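You operate a simulated robot arm through the tools that you are given. There is no shell and no other tool.

You run a simulated two-armed robot. Do the job below in one go: nothing can be reset, and whatever is moved stays where it is left.

JOB
Shrink the three caps that still show 0.20 MM to go.
Fine: one burst each: set the hot-air box down over the cap and lift it; leave it on the heater rest pad.

Only the result counts: the job must be done as asked and must still hold three seconds after the hand-in. Knocking over, shifting, dropping, spilling or breaking anything else fails it. A push-on lid holds only when it is set on centred and level and pressed home; a screw cap is set on level and turned clockwise until tight.

ROBOT AND FRAMES
Two 6-joint arms with two-finger parallel grippers on one trunk that stands fixed in place. Base frame: the origin is at the foot of the trunk, x ahead of it, y to its left, z up. Units: m, degrees, N and s.
The left shoulder is at [0.28, 0.185, 1.13], the right one opposite. With the tool pointing down near the work surface each hand reaches from about 0.54 to 0.94 m from the base axis, measured 20 degrees to its own side. Payload 1.57 kg a hand.
The tool frame of a hand sits at the grasp point between the pads (the TCP): z along the fingers, y along the line on which they close. The tips reach 0.03 m beyond it. The gripper opens to 0.08 m. The fingers are 0.017 m wide and 0.012 m thick; the gripper's body (0.04 by 0.082 m) begins 0.08 m behind the TCP.
Orientation is that of the tool frame in the base frame, as a unit quaternion [x, y, z, w]. With the fingers straight down and closing along the base's y, the tool's x points along the base's -x, its y along +y and its z along -z.

CONTROLS
- The arms move only by the tool drive_tool. It takes "left_series", "right_series" or both (then of equal length, played together; a hand with none holds still); each is a list of rows, each an object (a shift or turn left out is 0, a gripper value left out holds the last) with "dr": the turn, a rotation vector about the base's x, y, z in units of 90 degrees (1.0 is 90 degrees), a list of three; "slide": the shift along the base's x, y, z in units of 500 mm (1.0 is 500 mm), a list of three; "hand": the closure, from 0 (fully open) to 1 (shut). In form: [{"dr": [ax, ay, az], "slide": [tx, ty, tz], "hand": hand}, ...]. A call has 1 to 20 rows; each row is the pose to reach, as a shift and turn from the pose commanded when the call began. A call with a number of a shift or a turn outside -1 to 1 is refused whole. Each row takes 0.2 s and may step no farther than 0.05 m and 8.6 degrees from the row before; otherwise, or with a gripper value out of range, the whole call is refused. A pose out of reach is approached as far as the arm can. The call stops where the force on the tool passes 40 N (or 10 N more than at its start, if that is more) or the arm is blocked; 0.2 s more then pass. The fingers move at their own pace (about 0.153 m/s each) and stop on an object; they squeeze with about 20 N. The grip force told is the motor's: it shows also when the fingers shut on nothing. Time passes only in rows, and 0.2 s behind the last, so rows that repeat a pose let the fingers close. It gives the time, the measured TCP pose, the force on the tool (base axes), the opening and the grip force at its end, in the units of the frame above (readings bear some noise), with the torque about the TCP (base axes, N m) and any sound that the robot's microphone picked up.
- Cameras (640 x 400 px; columns grow to the right, rows downward): "scene" is now at [0.2379, 0.0323, 1.5833]; the picture's right is [0.38, -0.93, 0.00], its down [-0.58, -0.24, -0.78] and it looks along [0.72, 0.29, -0.63] (base axes); focal length 372 px, centre (320, 200). "left" rides on the left gripper at [0.072, 0.007, -0.122] in its tool frame; the picture's right is [-0.09, 1.00, 0.00], its down [-0.84, -0.08, -0.54] and it looks along [-0.54, -0.05, 0.84] (tool axes); focal length 238 px, centre (320, 200). "right" rides on the right gripper at [0.072, -0.007, -0.122] in its tool frame; the picture's right is [0.09, 1.00, 0.00], its down [-0.84, 0.08, -0.54] and it looks along [-0.54, 0.05, 0.84] (tool axes); focal length 238 px, centre (320, 200). There is no depth. A picture from a camera that has moved, and an enlarged one, comes with that camera's place and axes in the base frame and with its lens.
- snapshot(camera): a new picture of that camera. The clock stands still meanwhile.
- move_column(by): slides the trunk up (or, below 0, down) by that many m; the arms and the scene camera ride with it, the base frame stays. It gives what a move gives, with no picture.
- aim_head(pan, tilt): turns the head with the scene camera to pan (to the left, within 86 degrees either way) and tilt (down, from -29 to 69), counted from straight ahead of the robot. It gives what a move gives.
- inspect(camera, box): a new picture of the part [left, top, right, bottom] of that camera's present view, enlarged. The clock stands still meanwhile.
- sign_off(): hands the job in; it is judged then, once.

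Nothing tells you positions but the pictures and the camera data. Unless the task says otherwise, let go and move clear before handing in.

The tools are called after "Call:" as a command line: name --argument value ..., lists and objects as JSON in quotes. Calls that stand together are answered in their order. drive_tool: Moves the arms, as the interface text tells. Its arguments: {"type":"object","properties":{"left_series":{"type":"array"},"right_series":{"type":"array"}},"required":[]} The other tools are called the same way: move_column (by) slides the trunk up or down; aim_head (pan, tilt) turns the head that bears the scene camera; snapshot (camera) takes a picture; inspect (camera, box) takes an enlarged picture of a part of a camera's view; sign_off () hands the job in.

At the start:

```text
time_s: 0.0
left_ee_pos: [0.4602, 0.3985, 1.2443]
left_ee_rot: [0.0, 1.0, 0.001, 0.0]
left_force: [-0.3, 0.5, -0.3]
left_wrist_torque: [0.0, 0.01, -0.03]
left_gripper_width: 0.08
left_gripper_force: 0.1
right_ee_pos: [0.5371, -0.0372, 1.2626]
right_ee_rot: [0.0, 1.0, -0.001, 0.0]
right_force: [0.0, 0.0, -0.3]
right_wrist_torque: [0.0, 0.0, 0.0]
right_gripper_width: 0.08
right_gripper_force: 0.1
trunk travel left (down, up): [-0.825, 0.165]
head pan, tilt: [22.2, 39.1]
```

scene: 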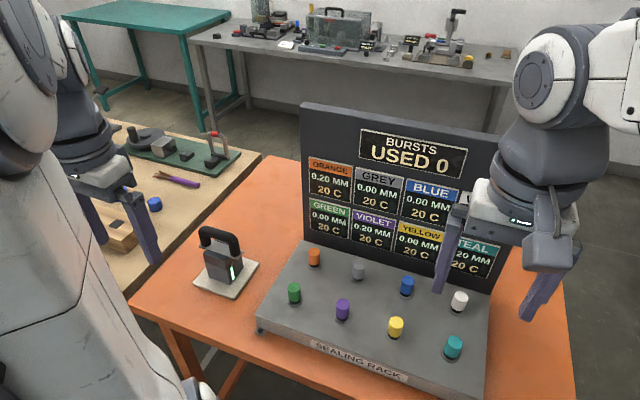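
right: 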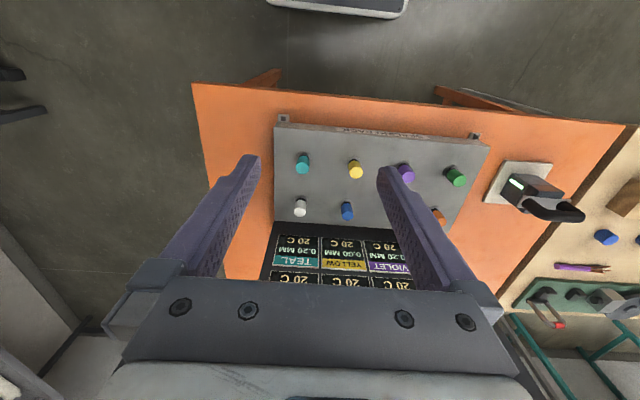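
left: 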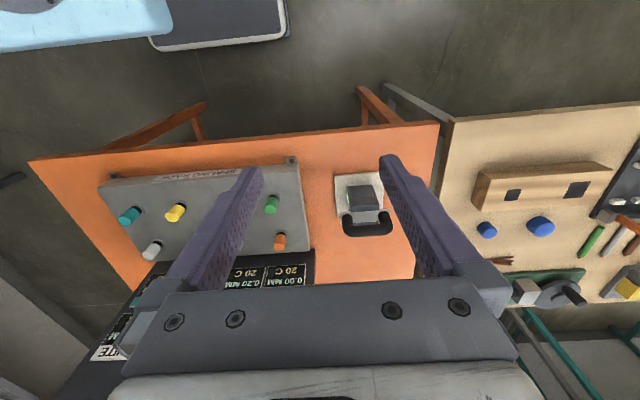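

I see an orange table with a sealing rack (eight caps), a board of readouts, and the hot-air box on its rest pad to the left. I'll look closer at the board, the box and the caps before moving.

Call:
inspect --camera "scene" --box '[290, 100, 530, 300]'

Call:
inspect --camera "scene" --box '[170, 210, 290, 310]'

Call:
inspect --camera "left" --box '[320, 150, 440, 250]'

Call:
inspect --camera "right" --box '[260, 100, 600, 290]'

```text
2.00 times, centred on (410, 200) of scene
camera zoom: at [0.2379, 0.0323, 1.5833], right [0.38, -0.93, 0.0], down [-0.58, -0.24, -0.78], along [0.72, 0.29, -0.63], focal length 743 px, centre (140, 200)
```

zoom: 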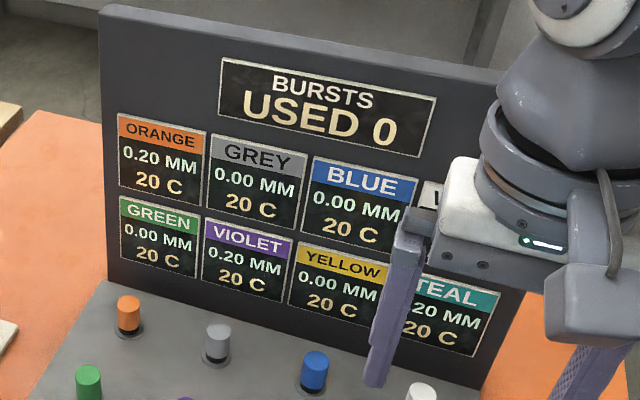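

```text
4.00 times, centred on (230, 260) of scene
camera zoom: at [0.2379, 0.0323, 1.5833], right [0.38, -0.93, 0.0], down [-0.58, -0.24, -0.78], along [0.72, 0.29, -0.63], focal length 1486 px, centre (680, -40)
```

zoom: 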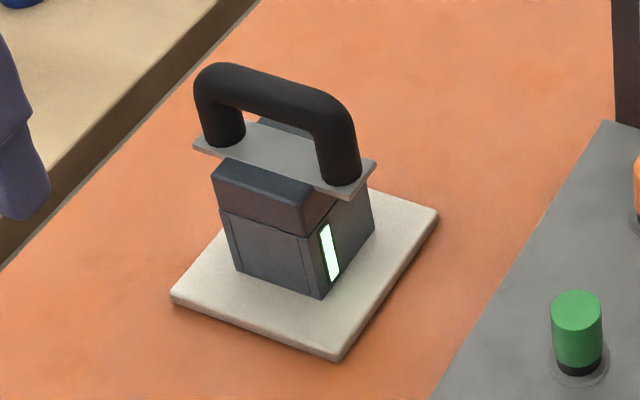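

```text
4.00 times, centred on (380, 200) of left
camera zoom: at [0.3874, 0.4063, 1.3687], right [0.09, 1.0, 0.0], down [0.84, -0.08, 0.54], along [0.54, -0.05, -0.84], focal length 953 px, centre (80, 200)
```

zoom: 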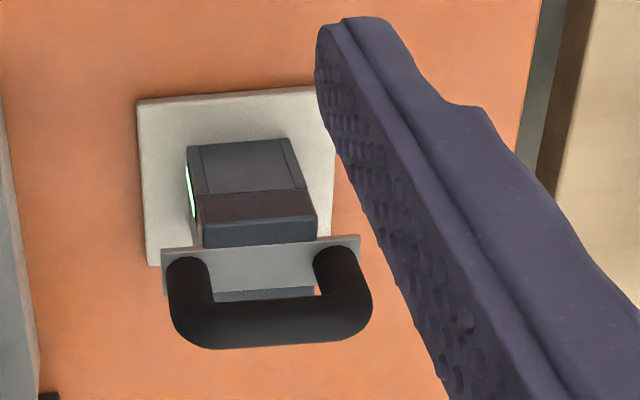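

```text
1.88 times, centred on (430, 195) of right
camera zoom: at [0.4655, -0.044, 1.3843], right [-0.09, 1.0, 0.0], down [0.84, 0.08, 0.54], along [0.54, 0.05, -0.84], focal length 449 px, centre (113, 209)
```

zoom: 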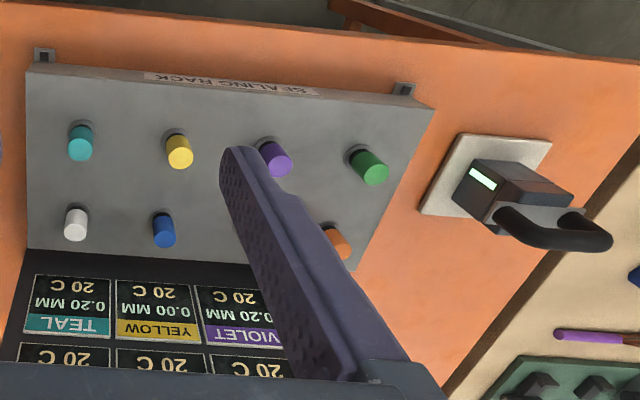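

The board shows orange, violet and teal at 0.20 MM, but the right arm hides white's readout. I'll check the right side with the head before moving that arm clear.

Call:
aim_head --pan -30 --tilt 35

Call:
snapshot --camera "scene"

```text
time_s: 1.2
left_ee_pos: [0.4612, 0.3997, 1.2447]
left_ee_rot: [0.0, 1.0, 0.0, 0.001]
left_force: [-0.9, 0.5, -0.5]
left_wrist_torque: [0.01, 0.0, -0.01]
left_gripper_width: 0.0798
left_gripper_force: 0.0
right_ee_pos: [0.5369, -0.0366, 1.2629]
right_ee_rot: [0.0, 1.0, 0.0, 0.0]
right_force: [-0.4, 1.0, 0.0]
right_wrist_torque: [0.01, -0.01, -0.01]
right_gripper_width: 0.0798
right_gripper_force: 0.0
trunk travel left (down, up): [-0.825, 0.165]
head pan, tilt: [-30.0, 35.0]
```

```text
taken
camera scene: at [0.2349, -0.044, 1.5894], right [-0.5, -0.87, 0.0], down [-0.5, 0.29, -0.82], along [0.71, -0.41, -0.57], focal length 372 px, centre (320, 200)
```

scene: 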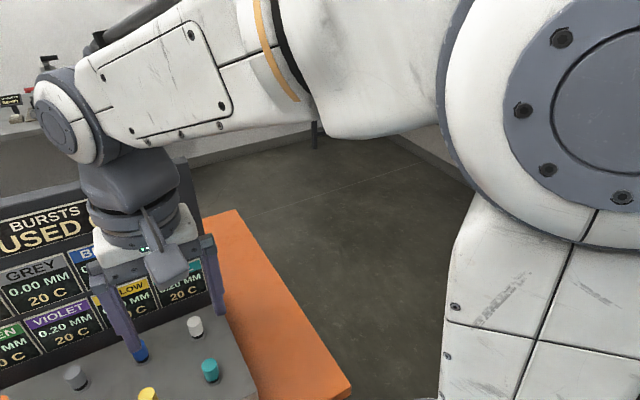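

The right side is open floor. I'll swing the right arm out there, clear of the table.

Call:
drive_tool --right_series '[{"slide": [-0.02, -0.09, 0.0]}, {"slide": [-0.04, -0.18, 0.0]}, {"slide": [-0.06, -0.27, 0.0]}, {"slide": [-0.08, -0.36, 0.0]}, {"slide": [-0.1, -0.45, 0.0]}, {"slide": [-0.12, -0.54, 0.0]}, {"slide": [-0.14, -0.63, 0.0]}, {"slide": [-0.16, -0.72, 0.0]}]'

Call:
aim_head --pan 15 --tilt 45

Call:
snapshot --camera "scene"

Call:
inspect --camera "scene" --box '[260, 60, 580, 260]'

```text
time_s: 3.0
left_ee_pos: [0.4603, 0.3996, 1.2444]
left_ee_rot: [0.0, 1.0, 0.0, 0.0]
left_force: [0.6, -0.1, 0.7]
left_wrist_torque: [0.0, 0.0, -0.03]
left_gripper_width: 0.0798
left_gripper_force: 0.1
right_ee_pos: [0.4562, -0.3981, 1.2625]
right_ee_rot: [0.0, 1.0, 0.0, 0.0]
right_force: [0.0, 0.8, 0.3]
right_wrist_torque: [0.0, 0.01, 0.0]
right_gripper_width: 0.0799
right_gripper_force: 0.1
trunk travel left (down, up): [-0.825, 0.165]
head pan, tilt: [-30.0, 35.0]
```

```text
time_s: 4.1
left_ee_pos: [0.4609, 0.399, 1.2448]
left_ee_rot: [0.0, 1.0, 0.0, 0.0]
left_force: [0.0, -0.5, 0.7]
left_wrist_torque: [0.0, 0.01, -0.01]
left_gripper_width: 0.0802
left_gripper_force: 0.0
right_ee_pos: [0.4577, -0.3972, 1.2617]
right_ee_rot: [0.0, 1.0, 0.0, 0.0]
right_force: [0.5, 1.1, 0.6]
right_wrist_torque: [0.01, -0.03, 0.04]
right_gripper_width: 0.08
right_gripper_force: 0.0
trunk travel left (down, up): [-0.825, 0.165]
head pan, tilt: [15.0, 45.0]
```

```text
taken
camera scene: at [0.2372, 0.0209, 1.5746], right [0.26, -0.97, 0.0], down [-0.68, -0.18, -0.71], along [0.68, 0.18, -0.71], focal length 372 px, centre (320, 200)
```

scene: 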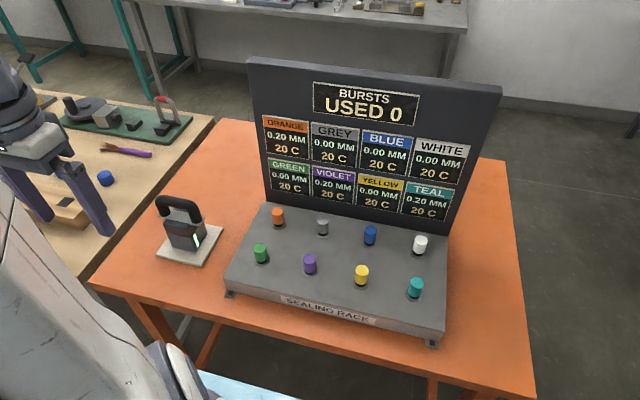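

```text
2.00 times, centred on (420, 160) of scene
camera zoom: at [0.2372, 0.0209, 1.5746], right [0.26, -0.97, 0.0], down [-0.68, -0.18, -0.71], along [0.68, 0.18, -0.71], focal length 743 px, centre (120, 280)
```

zoom: 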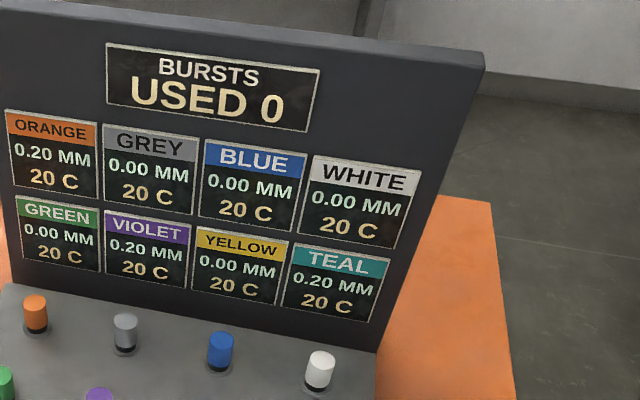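

White reads 0.00, so the three caps are orange (back row), violet and teal (front row). Next I'll take detailed views of the rack and the hot-air box.

Call:
inspect --camera "scene" --box '[220, 190, 460, 340]'

Call:
inspect --camera "scene" --box '[140, 180, 236, 280]'

Call:
snapshot --camera "left"

Call:
snapshot --camera "right"

```text
2.67 times, centred on (340, 265) of scene
camera zoom: at [0.2372, 0.0209, 1.5746], right [0.26, -0.97, 0.0], down [-0.68, -0.18, -0.71], along [0.68, 0.18, -0.71], focal length 991 px, centre (267, 27)
```

zoom: 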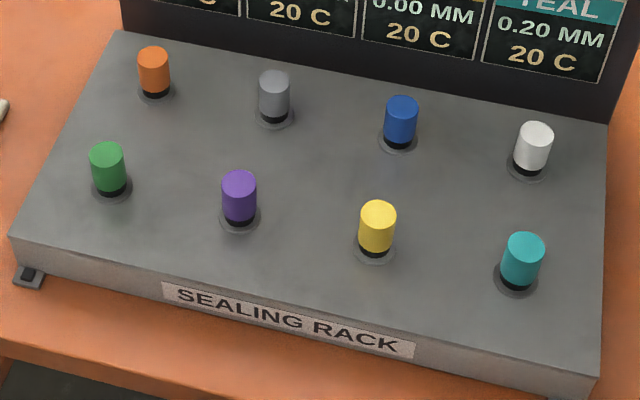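

```text
4.00 times, centred on (188, 230) of scene
camera zoom: at [0.2372, 0.0209, 1.5746], right [0.26, -0.97, 0.0], down [-0.68, -0.18, -0.71], along [0.68, 0.18, -0.71], focal length 1486 px, centre (848, 80)
```

zoom: 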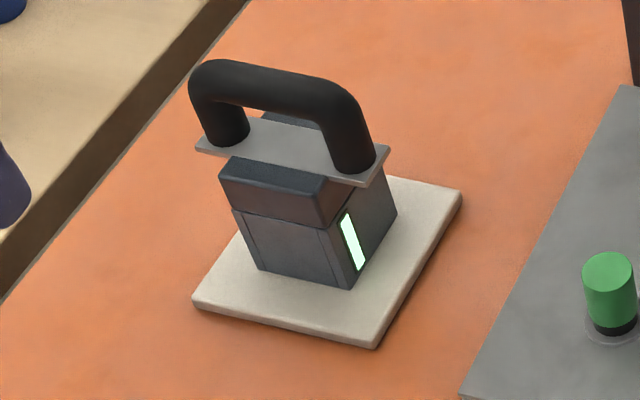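

```text
taken
camera left: at [0.3874, 0.4062, 1.3687], right [0.09, 1.0, 0.0], down [0.84, -0.08, 0.54], along [0.54, -0.05, -0.84], focal length 238 px, centre (320, 200)
```

left: 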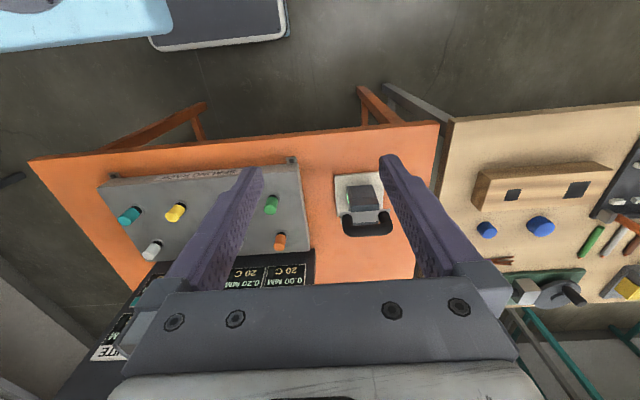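

```text
taken
camera right: at [0.3856, -0.4032, 1.3839], right [-0.09, 1.0, 0.0], down [0.84, 0.08, 0.54], along [0.54, 0.05, -0.84], focal length 238 px, centre (320, 200)
```

right: 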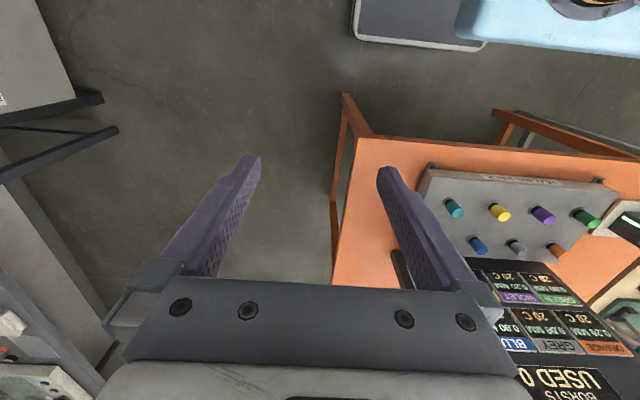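

From triangulation, the box stands on its pad at about (0.715, 0.48), with the pad top near z=0.85. Its handle bar runs along y with the top near z=0.99. I'll bring the left hand above it, turned 90 degrees so the fingers close along x, and look closer.

Call:
drive_tool --left_series '[{"dr": [0, 0, -0.0833], "slide": [0.0419, 0.0127, -0.0067], "hand": 0}, {"dr": [0, 0, -0.1667], "slide": [0.0838, 0.0253, -0.0133], "hand": 0}, {"dr": [0, 0, -0.25], "slide": [0.1258, 0.038, -0.02]}, {"dr": [0, 0, -0.3333], "slide": [0.1677, 0.0507, -0.0267]}, {"dr": [0, 0, -0.4167], "slide": [0.2096, 0.0633, -0.0333]}, {"dr": [0, 0, -0.5], "slide": [0.2515, 0.076, -0.04]}, {"dr": [0, 0, -0.5833], "slide": [0.2934, 0.0887, -0.0467]}, {"dr": [0, 0, -0.6667], "slide": [0.3353, 0.1013, -0.0533]}, {"dr": [0, 0, -0.75], "slide": [0.3773, 0.114, -0.06]}, {"dr": [0, 0, -0.8333], "slide": [0.4192, 0.1267, -0.0667]}, {"dr": [0, 0, -0.9167], "slide": [0.4611, 0.1393, -0.0733]}, {"dr": [0, 0, -1.0], "slide": [0.503, 0.152, -0.08]}]'

Call:
snapshot --camera "left"

Call:
snapshot --camera "scene"

```text
time_s: 6.7
left_ee_pos: [0.7127, 0.4748, 1.2046]
left_ee_rot: [0.708, 0.706, 0.0, 0.0]
left_force: [0.9, -0.8, 0.8]
left_wrist_torque: [0.0, 0.0, -0.01]
left_gripper_width: 0.0801
left_gripper_force: 0.0
right_ee_pos: [0.4584, -0.3957, 1.2624]
right_ee_rot: [0.0, 1.0, 0.0, 0.0]
right_force: [0.0, -1.3, 0.2]
right_wrist_torque: [0.03, -0.02, -0.01]
right_gripper_width: 0.0801
right_gripper_force: 0.1
trunk travel left (down, up): [-0.825, 0.165]
head pan, tilt: [15.0, 45.0]
```

```text
taken
camera left: at [0.718, 0.5473, 1.3285], right [1.0, -0.09, 0.0], down [-0.08, -0.84, 0.54], along [-0.05, -0.54, -0.84], focal length 238 px, centre (320, 200)
```

left: 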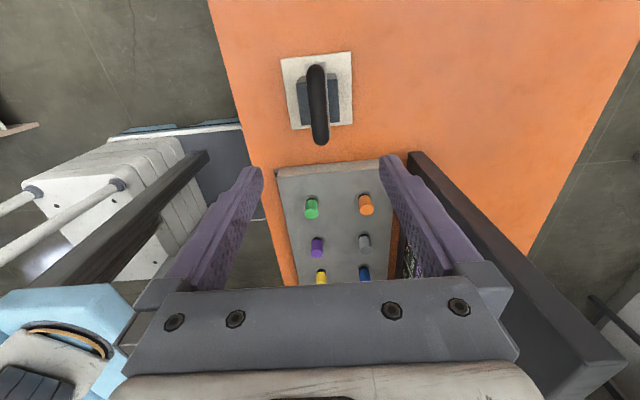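

```text
taken
camera scene: at [0.2371, 0.021, 1.5746], right [0.26, -0.97, 0.0], down [-0.68, -0.18, -0.71], along [0.68, 0.18, -0.71], focal length 372 px, centre (320, 200)
```

scene: 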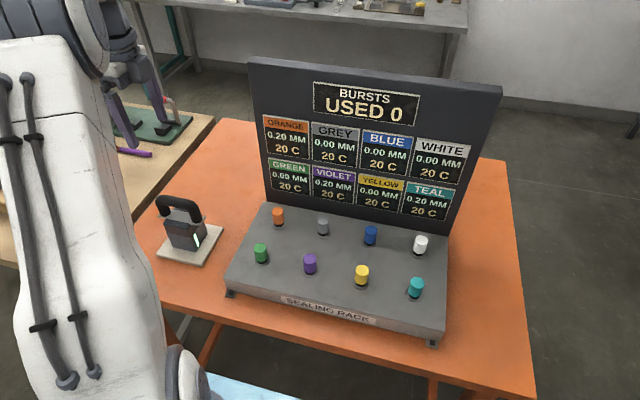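

The hand is above the box. I'll zoom in on the box and the rack from here.

Call:
inspect --camera "left" --box '[260, 40, 380, 160]'

Call:
inspect --camera "left" --box '[260, 150, 420, 290]'

Call:
inspect --camera "scene" --box '[140, 180, 236, 280]'

```text
3.33 times, centred on (320, 100) of left
camera zoom: at [0.718, 0.5473, 1.3285], right [1.0, -0.09, 0.0], down [-0.08, -0.84, 0.54], along [-0.05, -0.54, -0.84], focal length 794 px, centre (320, 533)
```

zoom: 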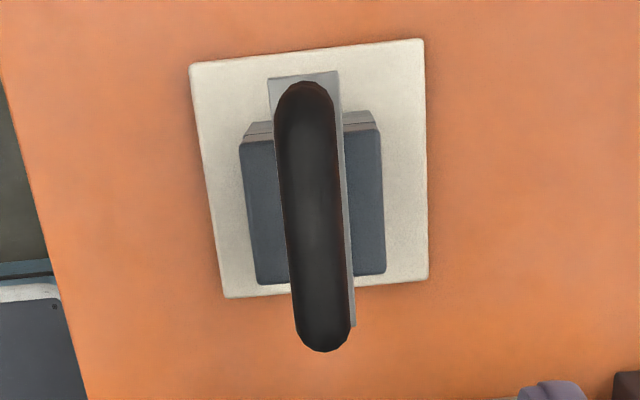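

```text
2.86 times, centred on (340, 220) of left
camera zoom: at [0.718, 0.5473, 1.3285], right [1.0, -0.09, 0.0], down [-0.08, -0.84, 0.54], along [-0.05, -0.54, -0.84], focal length 681 px, centre (263, 143)
```

zoom: 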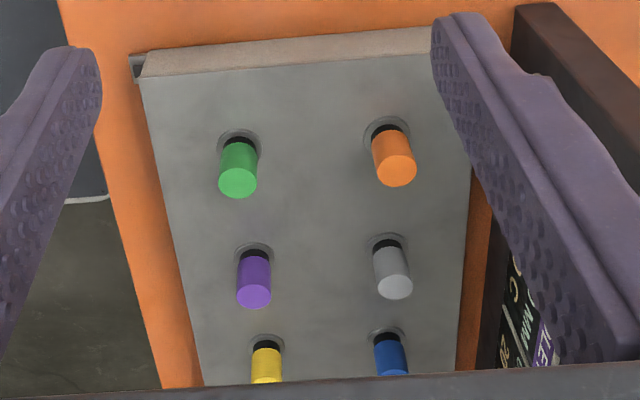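

```text
4.00 times, centred on (188, 230) of scene
camera zoom: at [0.2371, 0.021, 1.5746], right [0.26, -0.97, 0.0], down [-0.68, -0.18, -0.71], along [0.68, 0.18, -0.71], focal length 1486 px, centre (848, 80)
```

zoom: 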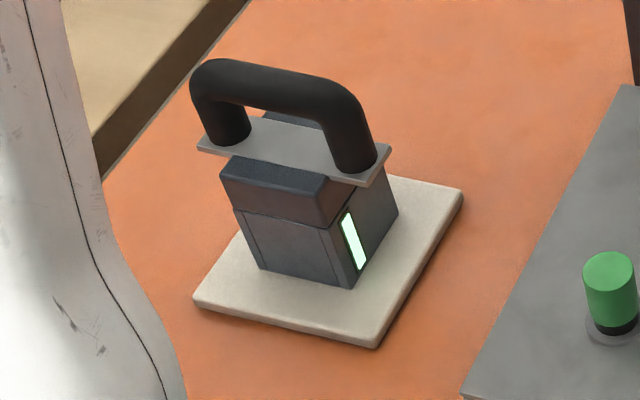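

The caps sit on a 0.11 m grid: orange ≈ (0.785, 0.2705), violet ≈ (0.675, 0.1605), teal ≈ (0.675, -0.0595), tops near z=0.945. I'll zoom in further to fix the box centre and handle height before gripping.

Call:
inspect --camera "scene" --box '[150, 190, 206, 225]'

Call:
inspect --camera "scene" --box '[160, 220, 216, 255]'

Call:
inspect --camera "left" --box '[285, 70, 355, 120]'

Call:
inspect --camera "left" --box '[285, 110, 355, 155]'

```text
11.43 times, centred on (178, 208) of scene
camera zoom: at [0.2371, 0.021, 1.5746], right [0.26, -0.97, 0.0], down [-0.68, -0.18, -0.71], along [0.68, 0.18, -0.71], focal length 4246 px, centre (1943, 114)
```

zoom: 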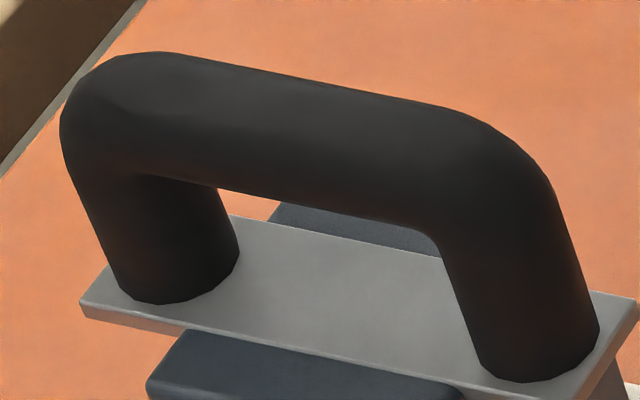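

```text
11.43 times, centred on (188, 238) of scene
camera zoom: at [0.2371, 0.021, 1.5746], right [0.26, -0.97, 0.0], down [-0.68, -0.18, -0.71], along [0.68, 0.18, -0.71], focal length 4246 px, centre (1829, -229)
```

zoom: 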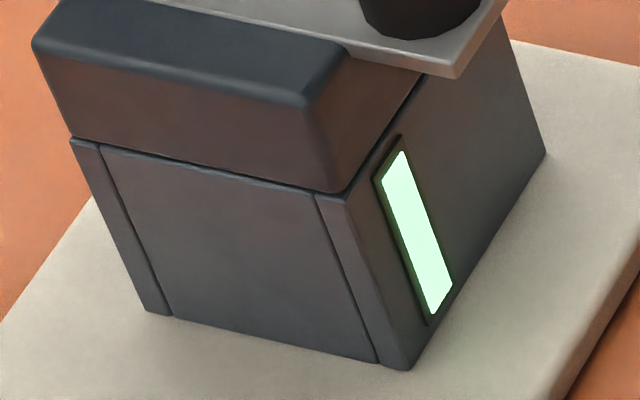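

```text
8.00 times, centred on (320, 95) of left
camera zoom: at [0.718, 0.5473, 1.3285], right [1.0, -0.09, 0.0], down [-0.08, -0.84, 0.54], along [-0.05, -0.54, -0.84], focal length 1907 px, centre (320, 1040)
```

zoom: 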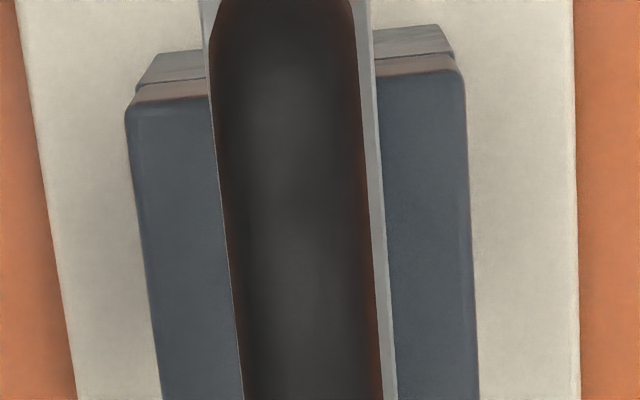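

```text
8.89 times, centred on (320, 132) of left
camera zoom: at [0.718, 0.5473, 1.3285], right [1.0, -0.09, 0.0], down [-0.08, -0.84, 0.54], along [-0.05, -0.54, -0.84], focal length 2119 px, centre (320, 800)
```

zoom: 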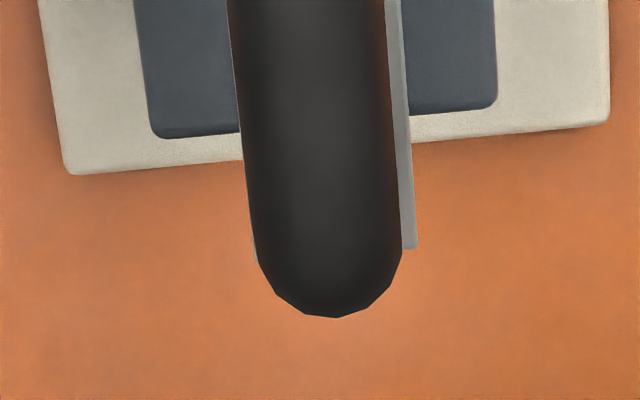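

The handle bar is about 25 mm thick, centred at (0.7095, 0.475) with its axis at z≈0.993, and it has plenty of room for the fingers. I'll descend to just above it and check.

Call:
drive_tool --left_series '[{"slide": [-0.001, 0, -0.0823], "hand": 0}, {"slide": [-0.002, 0, -0.1645]}, {"slide": [-0.003, 0, -0.2468]}, {"slide": [-0.004, 0, -0.329]}, {"slide": [-0.004, 0, -0.329]}]'

Call:
snapshot --camera "left"

Call:
inspect --camera "scene" --box '[120, 140, 240, 270]'

```text
time_s: 7.9
left_ee_pos: [0.71, 0.4755, 1.0402]
left_ee_rot: [0.707, 0.707, 0.0, -0.001]
left_force: [-0.4, -0.1, -0.8]
left_wrist_torque: [-0.02, -0.02, 0.03]
left_gripper_width: 0.0801
left_gripper_force: 0.1
right_ee_pos: [0.4571, -0.3974, 1.2619]
right_ee_rot: [0.0, 1.0, 0.0, 0.0]
right_force: [0.5, -0.5, 0.1]
right_wrist_torque: [0.0, 0.02, -0.02]
right_gripper_width: 0.0798
right_gripper_force: 0.1
trunk travel left (down, up): [-0.825, 0.165]
head pan, tilt: [15.0, 45.0]
```

```text
taken
camera left: at [0.7147, 0.5486, 1.1637], right [1.0, -0.09, 0.0], down [-0.08, -0.84, 0.54], along [-0.05, -0.54, -0.84], focal length 238 px, centre (320, 200)
```

left: 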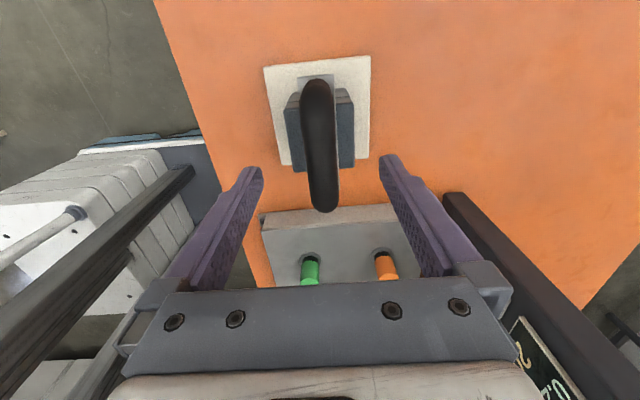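

```text
3.08 times, centred on (180, 205) of scene
camera zoom: at [0.2374, 0.0211, 1.5746], right [0.26, -0.97, 0.0], down [-0.68, -0.18, -0.71], along [0.68, 0.18, -0.71], focal length 1143 px, centre (751, 185)
```

zoom: 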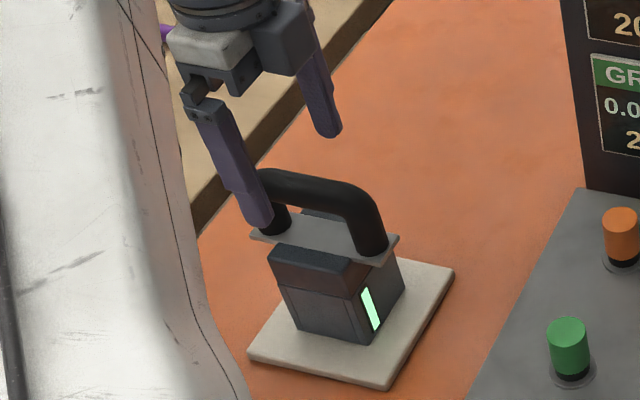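

The bar is centred between the open fingers. I'll descend onto it and close the grip.

Call:
drive_tool --left_series '[{"slide": [0, 0, -0.048], "hand": 0}, {"slide": [0, 0, -0.096], "hand": 0}, {"slide": [0, 0, -0.096], "hand": 0}, {"slide": [0, 0, -0.096], "hand": 1}, {"slide": [0, 0, -0.096], "hand": 1}, {"slide": [0, 0, -0.096], "hand": 1}, {"slide": [0, 0, -0.096], "hand": 1}]'

Call:
snapshot --camera "left"

Call:
inspect --camera "scene" --box '[120, 140, 240, 270]'

```text
time_s: 9.5
left_ee_pos: [0.7088, 0.4762, 0.9913]
left_ee_rot: [0.707, 0.707, 0.001, 0.0]
left_force: [0.5, -0.1, -0.5]
left_wrist_torque: [0.03, 0.01, 0.01]
left_gripper_width: 0.0234
left_gripper_force: 19.7
right_ee_pos: [0.4573, -0.3964, 1.2625]
right_ee_rot: [0.0, 1.0, 0.0, 0.0]
right_force: [-0.1, -0.8, -0.8]
right_wrist_torque: [0.0, 0.0, 0.0]
right_gripper_width: 0.08
right_gripper_force: 0.0
trunk travel left (down, up): [-0.825, 0.165]
head pan, tilt: [15.0, 45.0]
```

```text
taken
camera left: at [0.7154, 0.5485, 1.1159], right [1.0, -0.09, 0.0], down [-0.08, -0.84, 0.54], along [-0.05, -0.54, -0.84], focal length 238 px, centre (320, 200)
```

left: 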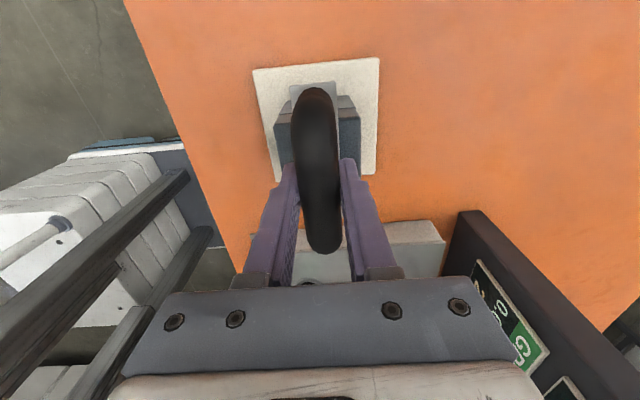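

```text
3.08 times, centred on (180, 205) of scene
camera zoom: at [0.2373, 0.0211, 1.5746], right [0.26, -0.97, 0.0], down [-0.68, -0.18, -0.71], along [0.68, 0.18, -0.71], focal length 1143 px, centre (751, 185)
```

zoom: 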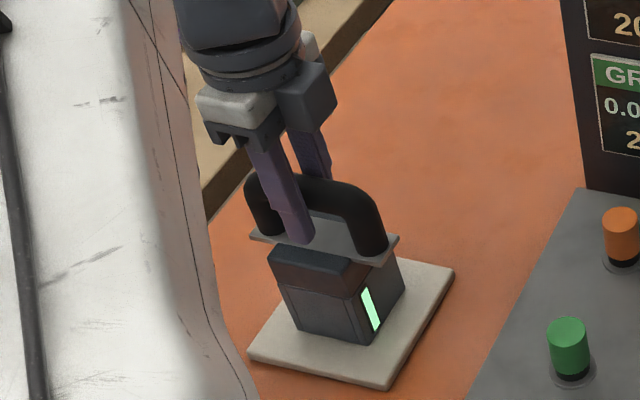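

The grip is firm (23 mm opening, 20 N). I'll lift slowly a few centimetres and check that the box hangs level.

Call:
drive_tool --left_series '[{"slide": [0, 0, 0.02], "hand": 1}, {"slide": [0, 0, 0.04], "hand": 1}, {"slide": [0, 0, 0.07], "hand": 1}, {"slide": [0, 0, 0.1], "hand": 1}, {"slide": [0, 0, 0.14], "hand": 1}, {"slide": [0, 0, 0.18], "hand": 1}, {"slide": [0, 0, 0.22], "hand": 1}, {"slide": [0, 0, 0.26], "hand": 1}, {"slide": [0, 0, 0.26], "hand": 1}]'

Call:
inspect --camera "scene" --box '[100, 100, 260, 260]'

Call:
snapshot --camera "right"

Call:
snapshot --camera "left"

```text
time_s: 11.5
left_ee_pos: [0.71, 0.4751, 1.1227]
left_ee_rot: [0.708, 0.707, 0.0, 0.0]
left_force: [0.1, 0.2, -3.2]
left_wrist_torque: [0.05, -0.02, 0.0]
left_gripper_width: 0.0235
left_gripper_force: 20.0
right_ee_pos: [0.4579, -0.397, 1.2622]
right_ee_rot: [0.0, 1.0, 0.001, 0.0]
right_force: [-0.4, 0.0, -0.1]
right_wrist_torque: [-0.03, 0.02, 0.03]
right_gripper_width: 0.0798
right_gripper_force: 0.0
trunk travel left (down, up): [-0.825, 0.165]
head pan, tilt: [15.0, 45.0]
```

```text
2.50 times, centred on (180, 180) of scene
camera zoom: at [0.2372, 0.021, 1.5746], right [0.26, -0.97, 0.0], down [-0.68, -0.18, -0.71], along [0.68, 0.18, -0.71], focal length 929 px, centre (670, 250)
```

zoom: 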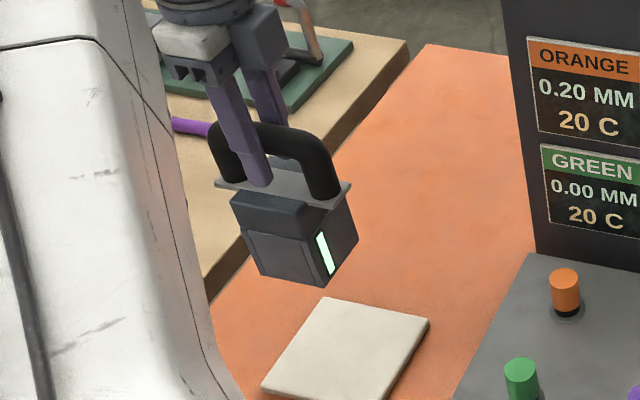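

```text
taken
camera right: at [0.3856, -0.4035, 1.3839], right [-0.09, 1.0, 0.0], down [0.84, 0.08, 0.54], along [0.54, 0.05, -0.84], focal length 238 px, centre (320, 200)
```

right: 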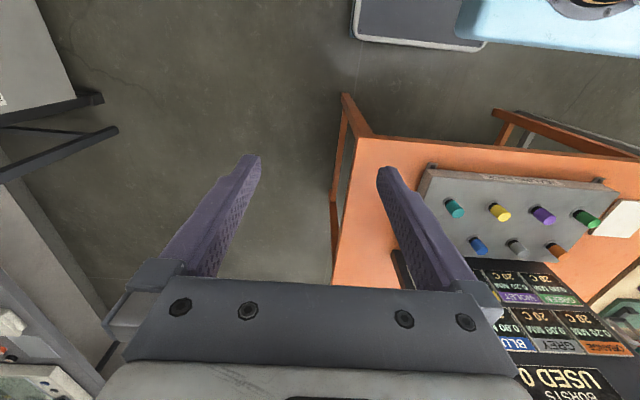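

```text
taken
camera left: at [0.7154, 0.5473, 1.2464], right [1.0, -0.09, 0.0], down [-0.08, -0.84, 0.54], along [-0.05, -0.54, -0.84], focal length 238 px, centre (320, 200)
```

left: 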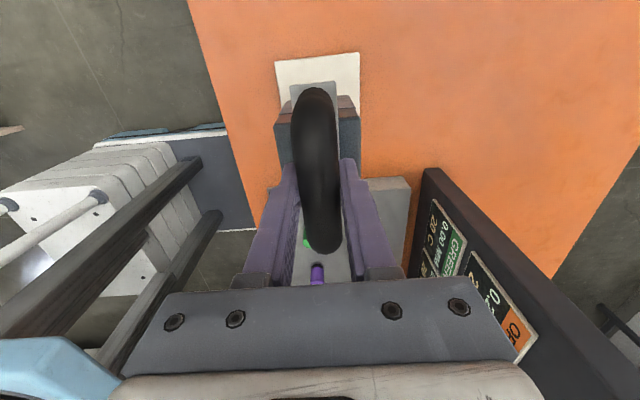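

The box hangs level (about 0.33 kg) with its bottom roughly 4 cm above the cap tops. I'll carry it over the violet cap, a little higher, and check the alignment from there.

Call:
drive_tool --left_series '[{"slide": [-0.002, -0.019, 0.02], "hand": 1}, {"slide": [-0.007, -0.063, 0.04], "hand": 1}, {"slide": [-0.0139, -0.126, 0.04], "hand": 1}, {"slide": [-0.0208, -0.189, 0.04], "hand": 1}, {"slide": [-0.0278, -0.252, 0.04], "hand": 1}, {"slide": [-0.0347, -0.315, 0.04], "hand": 1}, {"slide": [-0.0416, -0.378, 0.04], "hand": 1}, {"slide": [-0.0486, -0.441, 0.04], "hand": 1}, {"slide": [-0.0555, -0.504, 0.04], "hand": 1}, {"slide": [-0.0625, -0.567, 0.04], "hand": 1}, {"slide": [-0.0673, -0.611, 0.04], "hand": 1}, {"slide": [-0.0694, -0.6296, 0.04], "hand": 1}, {"slide": [-0.0694, -0.6296, 0.04], "hand": 1}]'

Call:
snapshot --camera "scene"

Call:
snapshot --camera "left"

Call:
inspect --camera "right" --box '[400, 120, 640, 280]'

```text
time_s: 14.3
left_ee_pos: [0.676, 0.16, 1.1413]
left_ee_rot: [0.707, 0.707, -0.001, 0.0]
left_force: [-0.5, -0.5, -2.9]
left_wrist_torque: [0.0, -0.03, -0.02]
left_gripper_width: 0.0235
left_gripper_force: 20.0
right_ee_pos: [0.4564, -0.3965, 1.262]
right_ee_rot: [0.0, 1.0, 0.0, 0.0]
right_force: [0.1, 0.2, 0.4]
right_wrist_torque: [0.0, 0.0, -0.04]
right_gripper_width: 0.08
right_gripper_force: 0.0
trunk travel left (down, up): [-0.825, 0.165]
head pan, tilt: [15.0, 45.0]
```

```text
taken
camera scene: at [0.2373, 0.0209, 1.5746], right [0.26, -0.97, 0.0], down [-0.68, -0.18, -0.71], along [0.68, 0.18, -0.71], focal length 372 px, centre (320, 200)
```

scene: 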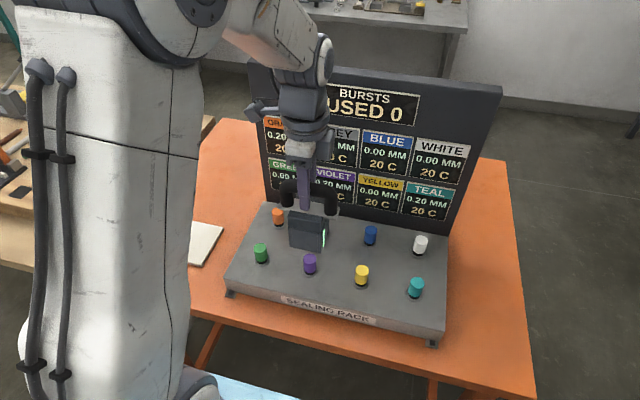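

```text
taken
camera left: at [0.6809, 0.2323, 1.266], right [1.0, -0.09, 0.0], down [-0.08, -0.84, 0.54], along [-0.05, -0.54, -0.84], focal length 238 px, centre (320, 200)
```

left: 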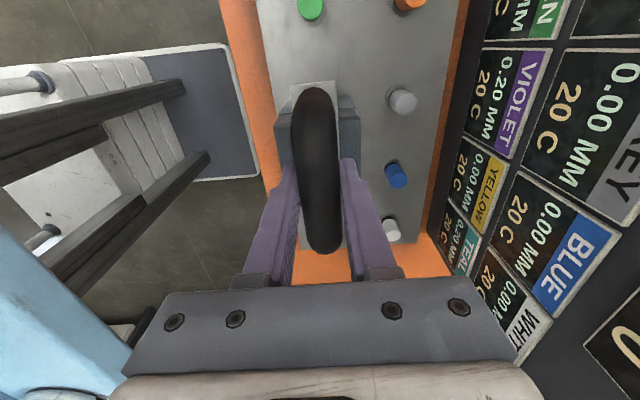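

```text
2.50 times, centred on (520, 200) of right
camera zoom: at [0.3857, -0.4035, 1.3839], right [-0.09, 1.0, 0.0], down [0.84, 0.08, 0.54], along [0.54, 0.05, -0.84], focal length 596 px, centre (-180, 200)
```

zoom: 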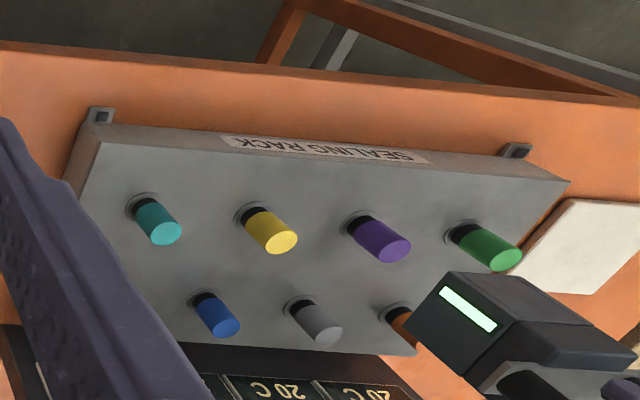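

The box is above the violet cap. I'll zoom in to check the box's position against the cap.

Call:
inspect --camera "scene" --box '[262, 180, 358, 280]'

Call:
inspect --camera "right" --box '[520, 190, 640, 290]'

```text
4.00 times, centred on (310, 230) of scene
camera zoom: at [0.2373, 0.0209, 1.5746], right [0.26, -0.97, 0.0], down [-0.68, -0.18, -0.71], along [0.68, 0.18, -0.71], focal length 1486 px, centre (360, 80)
```

zoom: 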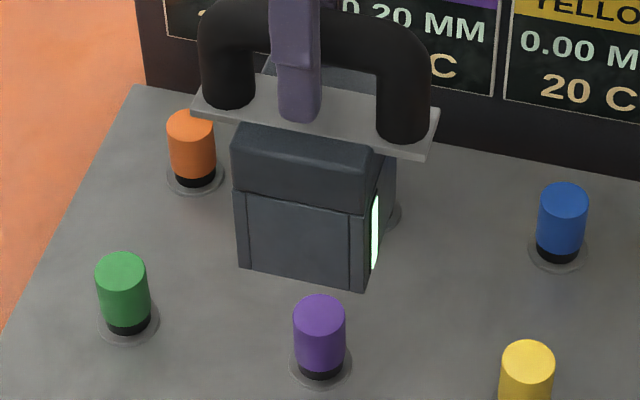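

```text
4.00 times, centred on (580, 240) of right
camera zoom: at [0.3857, -0.4035, 1.3839], right [-0.09, 1.0, 0.0], down [0.84, 0.08, 0.54], along [0.54, 0.05, -0.84], focal length 953 px, centre (-720, 40)
```

zoom: 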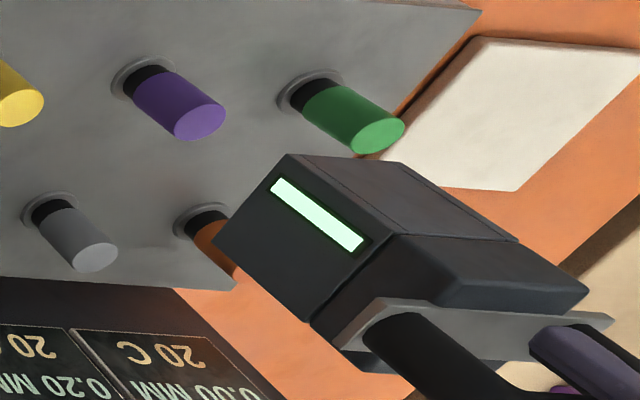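

By projection the box centre is at (0.675, 0.159) and the cap at (0.675, 0.161), so I'll nudge +1 mm in y. I'll lower to just above the cap top and recheck.

Call:
drive_tool --left_series '[{"slide": [0, 0.001, -0.03], "hand": 1}, {"slide": [0, 0.002, -0.06], "hand": 1}, {"slide": [0, 0.002, -0.09], "hand": 1}, {"slide": [0, 0.002, -0.115], "hand": 1}, {"slide": [0, 0.002, -0.125], "hand": 1}, {"slide": [0, 0.002, -0.125], "hand": 1}]'

Call:
inspect --camera "scene" --box '[262, 180, 358, 290]'

Call:
inspect --camera "right" --box '[480, 170, 640, 270]'

```text
time_s: 15.7
left_ee_pos: [0.6751, 0.1606, 1.08]
left_ee_rot: [0.707, 0.707, 0.0, 0.0]
left_force: [-0.4, -0.7, -3.1]
left_wrist_torque: [0.0, 0.03, -0.02]
left_gripper_width: 0.0237
left_gripper_force: 19.8
right_ee_pos: [0.4575, -0.3976, 1.2621]
right_ee_rot: [0.0, 1.0, 0.001, -0.001]
right_force: [0.3, -0.7, 0.5]
right_wrist_torque: [-0.03, 0.04, -0.01]
right_gripper_width: 0.08
right_gripper_force: 0.0
trunk travel left (down, up): [-0.825, 0.165]
head pan, tilt: [15.0, 45.0]
```

```text
3.64 times, centred on (310, 235) of scene
camera zoom: at [0.2373, 0.021, 1.5746], right [0.26, -0.97, 0.0], down [-0.68, -0.18, -0.71], along [0.68, 0.18, -0.71], focal length 1351 px, centre (356, 73)
```

zoom: 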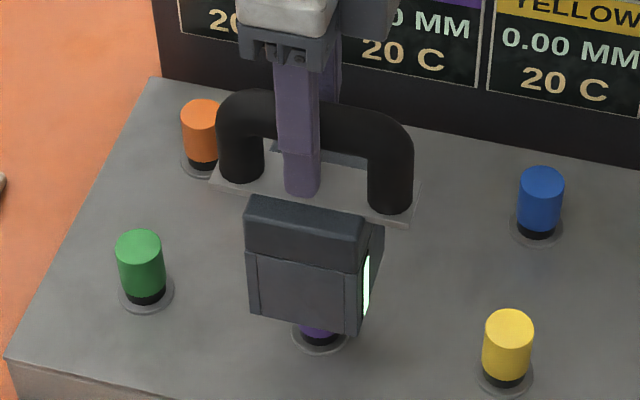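

```text
4.00 times, centred on (560, 220) of right
camera zoom: at [0.3857, -0.4035, 1.3839], right [-0.09, 1.0, 0.0], down [0.84, 0.08, 0.54], along [0.54, 0.05, -0.84], focal length 953 px, centre (-640, 120)
```

zoom: 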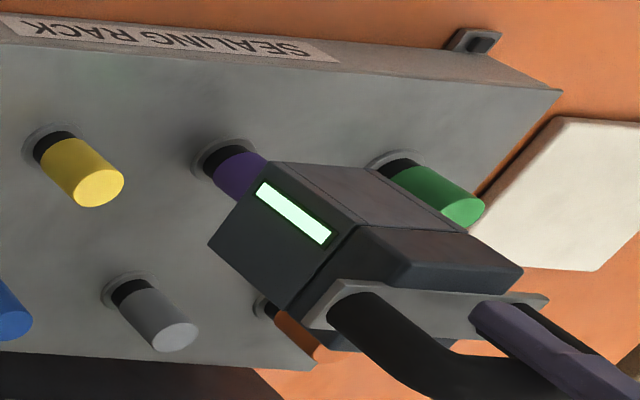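

The alignment looks good and the box bottom is just above the cap top. I'll ease down over the cap and watch the force.

Call:
drive_tool --left_series '[{"slide": [0, 0, -0.004], "hand": 1}, {"slide": [0, 0, -0.008], "hand": 1}, {"slide": [0, 0, -0.012], "hand": 1}, {"slide": [0, 0, -0.016], "hand": 1}, {"slide": [0, 0, -0.02], "hand": 1}]'

Call:
inspect --camera "scene" --box '[262, 180, 358, 290]'

```text
time_s: 16.9
left_ee_pos: [0.6752, 0.1615, 1.0691]
left_ee_rot: [0.707, 0.707, 0.0, 0.0]
left_force: [-0.3, 0.5, -3.4]
left_wrist_torque: [-0.03, 0.01, 0.02]
left_gripper_width: 0.0235
left_gripper_force: 20.0
right_ee_pos: [0.4571, -0.3965, 1.2614]
right_ee_rot: [0.0, 1.0, 0.0, 0.0]
right_force: [-0.5, -0.2, -0.4]
right_wrist_torque: [0.01, 0.01, 0.0]
right_gripper_width: 0.08
right_gripper_force: 0.1
trunk travel left (down, up): [-0.825, 0.165]
head pan, tilt: [15.0, 45.0]
```

```text
3.64 times, centred on (310, 235) of scene
camera zoom: at [0.2373, 0.021, 1.5746], right [0.26, -0.97, 0.0], down [-0.68, -0.18, -0.71], along [0.68, 0.18, -0.71], focal length 1351 px, centre (356, 73)
```

zoom: 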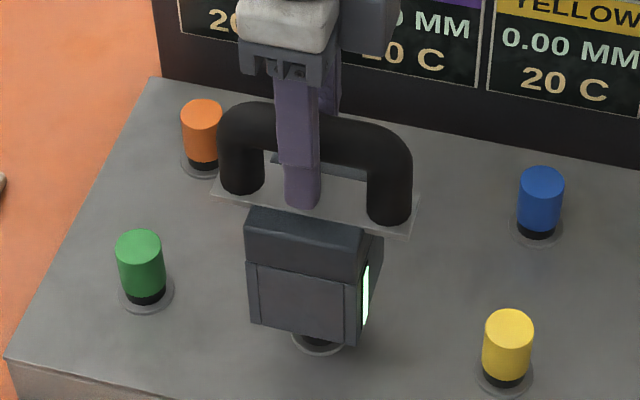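

No contact force yet, and the cap appears to be entering the box cavity. I'll continue down gently.

Call:
drive_tool --left_series '[{"slide": [0, 0, -0.006], "hand": 1}, {"slide": [0, 0, -0.012], "hand": 1}, {"slide": [0, 0, -0.018], "hand": 1}, {"slide": [0, 0, -0.024], "hand": 1}, {"slide": [0, 0, -0.03], "hand": 1}]'

```text
time_s: 18.1
left_ee_pos: [0.6754, 0.1603, 1.0541]
left_ee_rot: [0.707, 0.707, 0.0, 0.0]
left_force: [-0.2, 0.2, -3.1]
left_wrist_torque: [-0.01, -0.02, 0.02]
left_gripper_width: 0.0237
left_gripper_force: 20.1
right_ee_pos: [0.4582, -0.396, 1.2627]
right_ee_rot: [0.0, 1.0, 0.0, -0.001]
right_force: [0.4, 0.6, 1.1]
right_wrist_torque: [-0.02, 0.01, 0.02]
right_gripper_width: 0.0799
right_gripper_force: 0.0
trunk travel left (down, up): [-0.825, 0.165]
head pan, tilt: [15.0, 45.0]
```

The cap is inside the cavity. I'll continue toward the rack surface.

Call:
drive_tool --left_series '[{"slide": [0, 0, -0.004], "hand": 1}, {"slide": [0, 0, -0.008], "hand": 1}, {"slide": [0, 0, -0.012], "hand": 1}, {"slide": [0, 0, -0.016], "hand": 1}, {"slide": [0, 0, -0.02], "hand": 1}, {"slide": [0, 0, -0.024], "hand": 1}]'

Call:
inspect --camera "scene" --box '[262, 180, 358, 290]'

Call:
snapshot --camera "scene"

```text
time_s: 19.5
left_ee_pos: [0.6747, 0.161, 1.0423]
left_ee_rot: [0.708, 0.707, 0.001, 0.0]
left_force: [-0.6, 0.6, -2.5]
left_wrist_torque: [0.0, 0.01, 0.02]
left_gripper_width: 0.0235
left_gripper_force: 20.0
right_ee_pos: [0.458, -0.3976, 1.262]
right_ee_rot: [0.0, 1.0, 0.0, 0.0]
right_force: [0.0, -0.5, 0.1]
right_wrist_torque: [0.01, 0.01, -0.02]
right_gripper_width: 0.0799
right_gripper_force: 0.0
trunk travel left (down, up): [-0.825, 0.165]
head pan, tilt: [15.0, 45.0]
```

```text
3.64 times, centred on (310, 235) of scene
camera zoom: at [0.2373, 0.021, 1.5746], right [0.26, -0.97, 0.0], down [-0.68, -0.18, -0.71], along [0.68, 0.18, -0.71], focal length 1351 px, centre (356, 73)
```

zoom: 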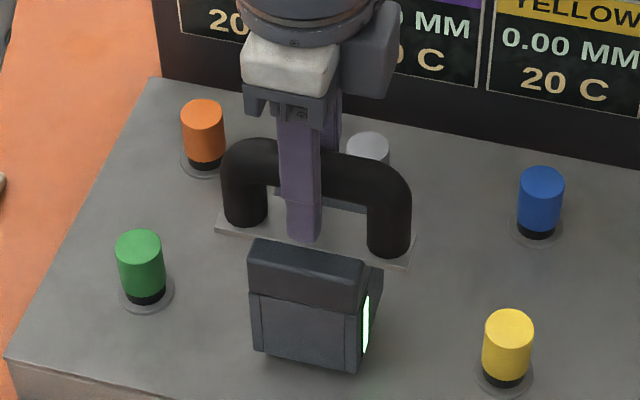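

```text
taken
camera scene: at [0.2373, 0.021, 1.5746], right [0.26, -0.97, 0.0], down [-0.68, -0.18, -0.71], along [0.68, 0.18, -0.71], focal length 372 px, centre (320, 200)
```

scene: 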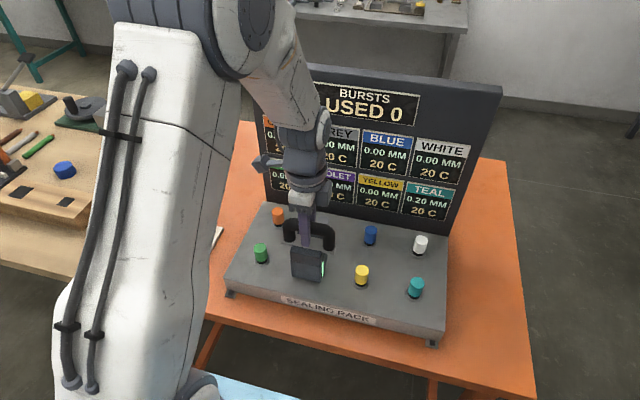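

There's no contact yet and bursts still read 0, with several millimetres left. I'll go down in 1 mm steps.

Call:
drive_tool --left_series '[{"slide": [0, 0, -0.002], "hand": 1}, {"slide": [0, 0, -0.004], "hand": 1}, {"slide": [0, 0, -0.006], "hand": 1}, {"slide": [0, 0, -0.008], "hand": 1}]'

```text
time_s: 20.5
left_ee_pos: [0.675, 0.161, 1.0383]
left_ee_rot: [0.707, 0.707, 0.0, 0.0]
left_force: [-0.3, -0.3, -2.8]
left_wrist_torque: [-0.01, 0.01, 0.0]
left_gripper_width: 0.0238
left_gripper_force: 19.8
right_ee_pos: [0.4569, -0.397, 1.2621]
right_ee_rot: [0.0, 1.0, 0.0, 0.0]
right_force: [0.7, 0.0, 0.0]
right_wrist_torque: [0.0, -0.03, -0.01]
right_gripper_width: 0.08
right_gripper_force: 0.0
trunk travel left (down, up): [-0.825, 0.165]
head pan, tilt: [15.0, 45.0]
```

Call:
drive_tool --left_series '[{"slide": [0, 0, -0.002], "hand": 1}, {"slide": [0, 0, -0.004], "hand": 1}, {"slide": [0, 0, -0.006], "hand": 1}]'

```text
time_s: 21.3
left_ee_pos: [0.6744, 0.1609, 1.0352]
left_ee_rot: [0.707, 0.707, 0.001, -0.001]
left_force: [0.2, 0.3, -3.2]
left_wrist_torque: [0.01, 0.0, 0.01]
left_gripper_width: 0.0236
left_gripper_force: 20.2
right_ee_pos: [0.4569, -0.3962, 1.2617]
right_ee_rot: [0.001, 1.0, 0.0, 0.0]
right_force: [0.5, -0.7, -0.3]
right_wrist_torque: [0.0, 0.02, 0.0]
right_gripper_width: 0.0803
right_gripper_force: 0.1
trunk travel left (down, up): [-0.825, 0.165]
head pan, tilt: [15.0, 45.0]
```

Still free, a few millimetres to go. I'll continue in 1 mm steps.

Call:
drive_tool --left_series '[{"slide": [0, 0, -0.002], "hand": 1}, {"slide": [0, 0, -0.004], "hand": 1}]'

Call:
inspect --camera "scene" --box '[262, 180, 358, 290]'

```text
time_s: 21.9
left_ee_pos: [0.6757, 0.1615, 1.0345]
left_ee_rot: [0.707, 0.707, -0.001, 0.0]
left_force: [-0.1, 0.9, -3.2]
left_wrist_torque: [-0.01, 0.01, -0.03]
left_gripper_width: 0.0235
left_gripper_force: 20.5
right_ee_pos: [0.4563, -0.397, 1.2633]
right_ee_rot: [0.0, 1.0, 0.0, 0.0]
right_force: [0.3, 0.0, 0.1]
right_wrist_torque: [0.01, 0.02, -0.01]
right_gripper_width: 0.08
right_gripper_force: 0.0
trunk travel left (down, up): [-0.825, 0.165]
head pan, tilt: [15.0, 45.0]
```

```text
3.64 times, centred on (310, 235) of scene
camera zoom: at [0.2373, 0.021, 1.5746], right [0.26, -0.97, 0.0], down [-0.68, -0.18, -0.71], along [0.68, 0.18, -0.71], focal length 1351 px, centre (356, 73)
```

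zoom: 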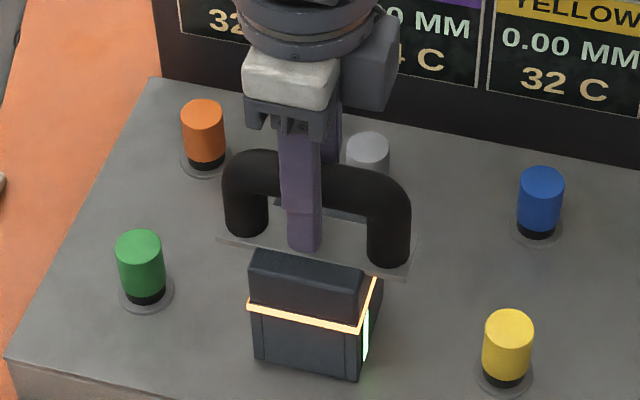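

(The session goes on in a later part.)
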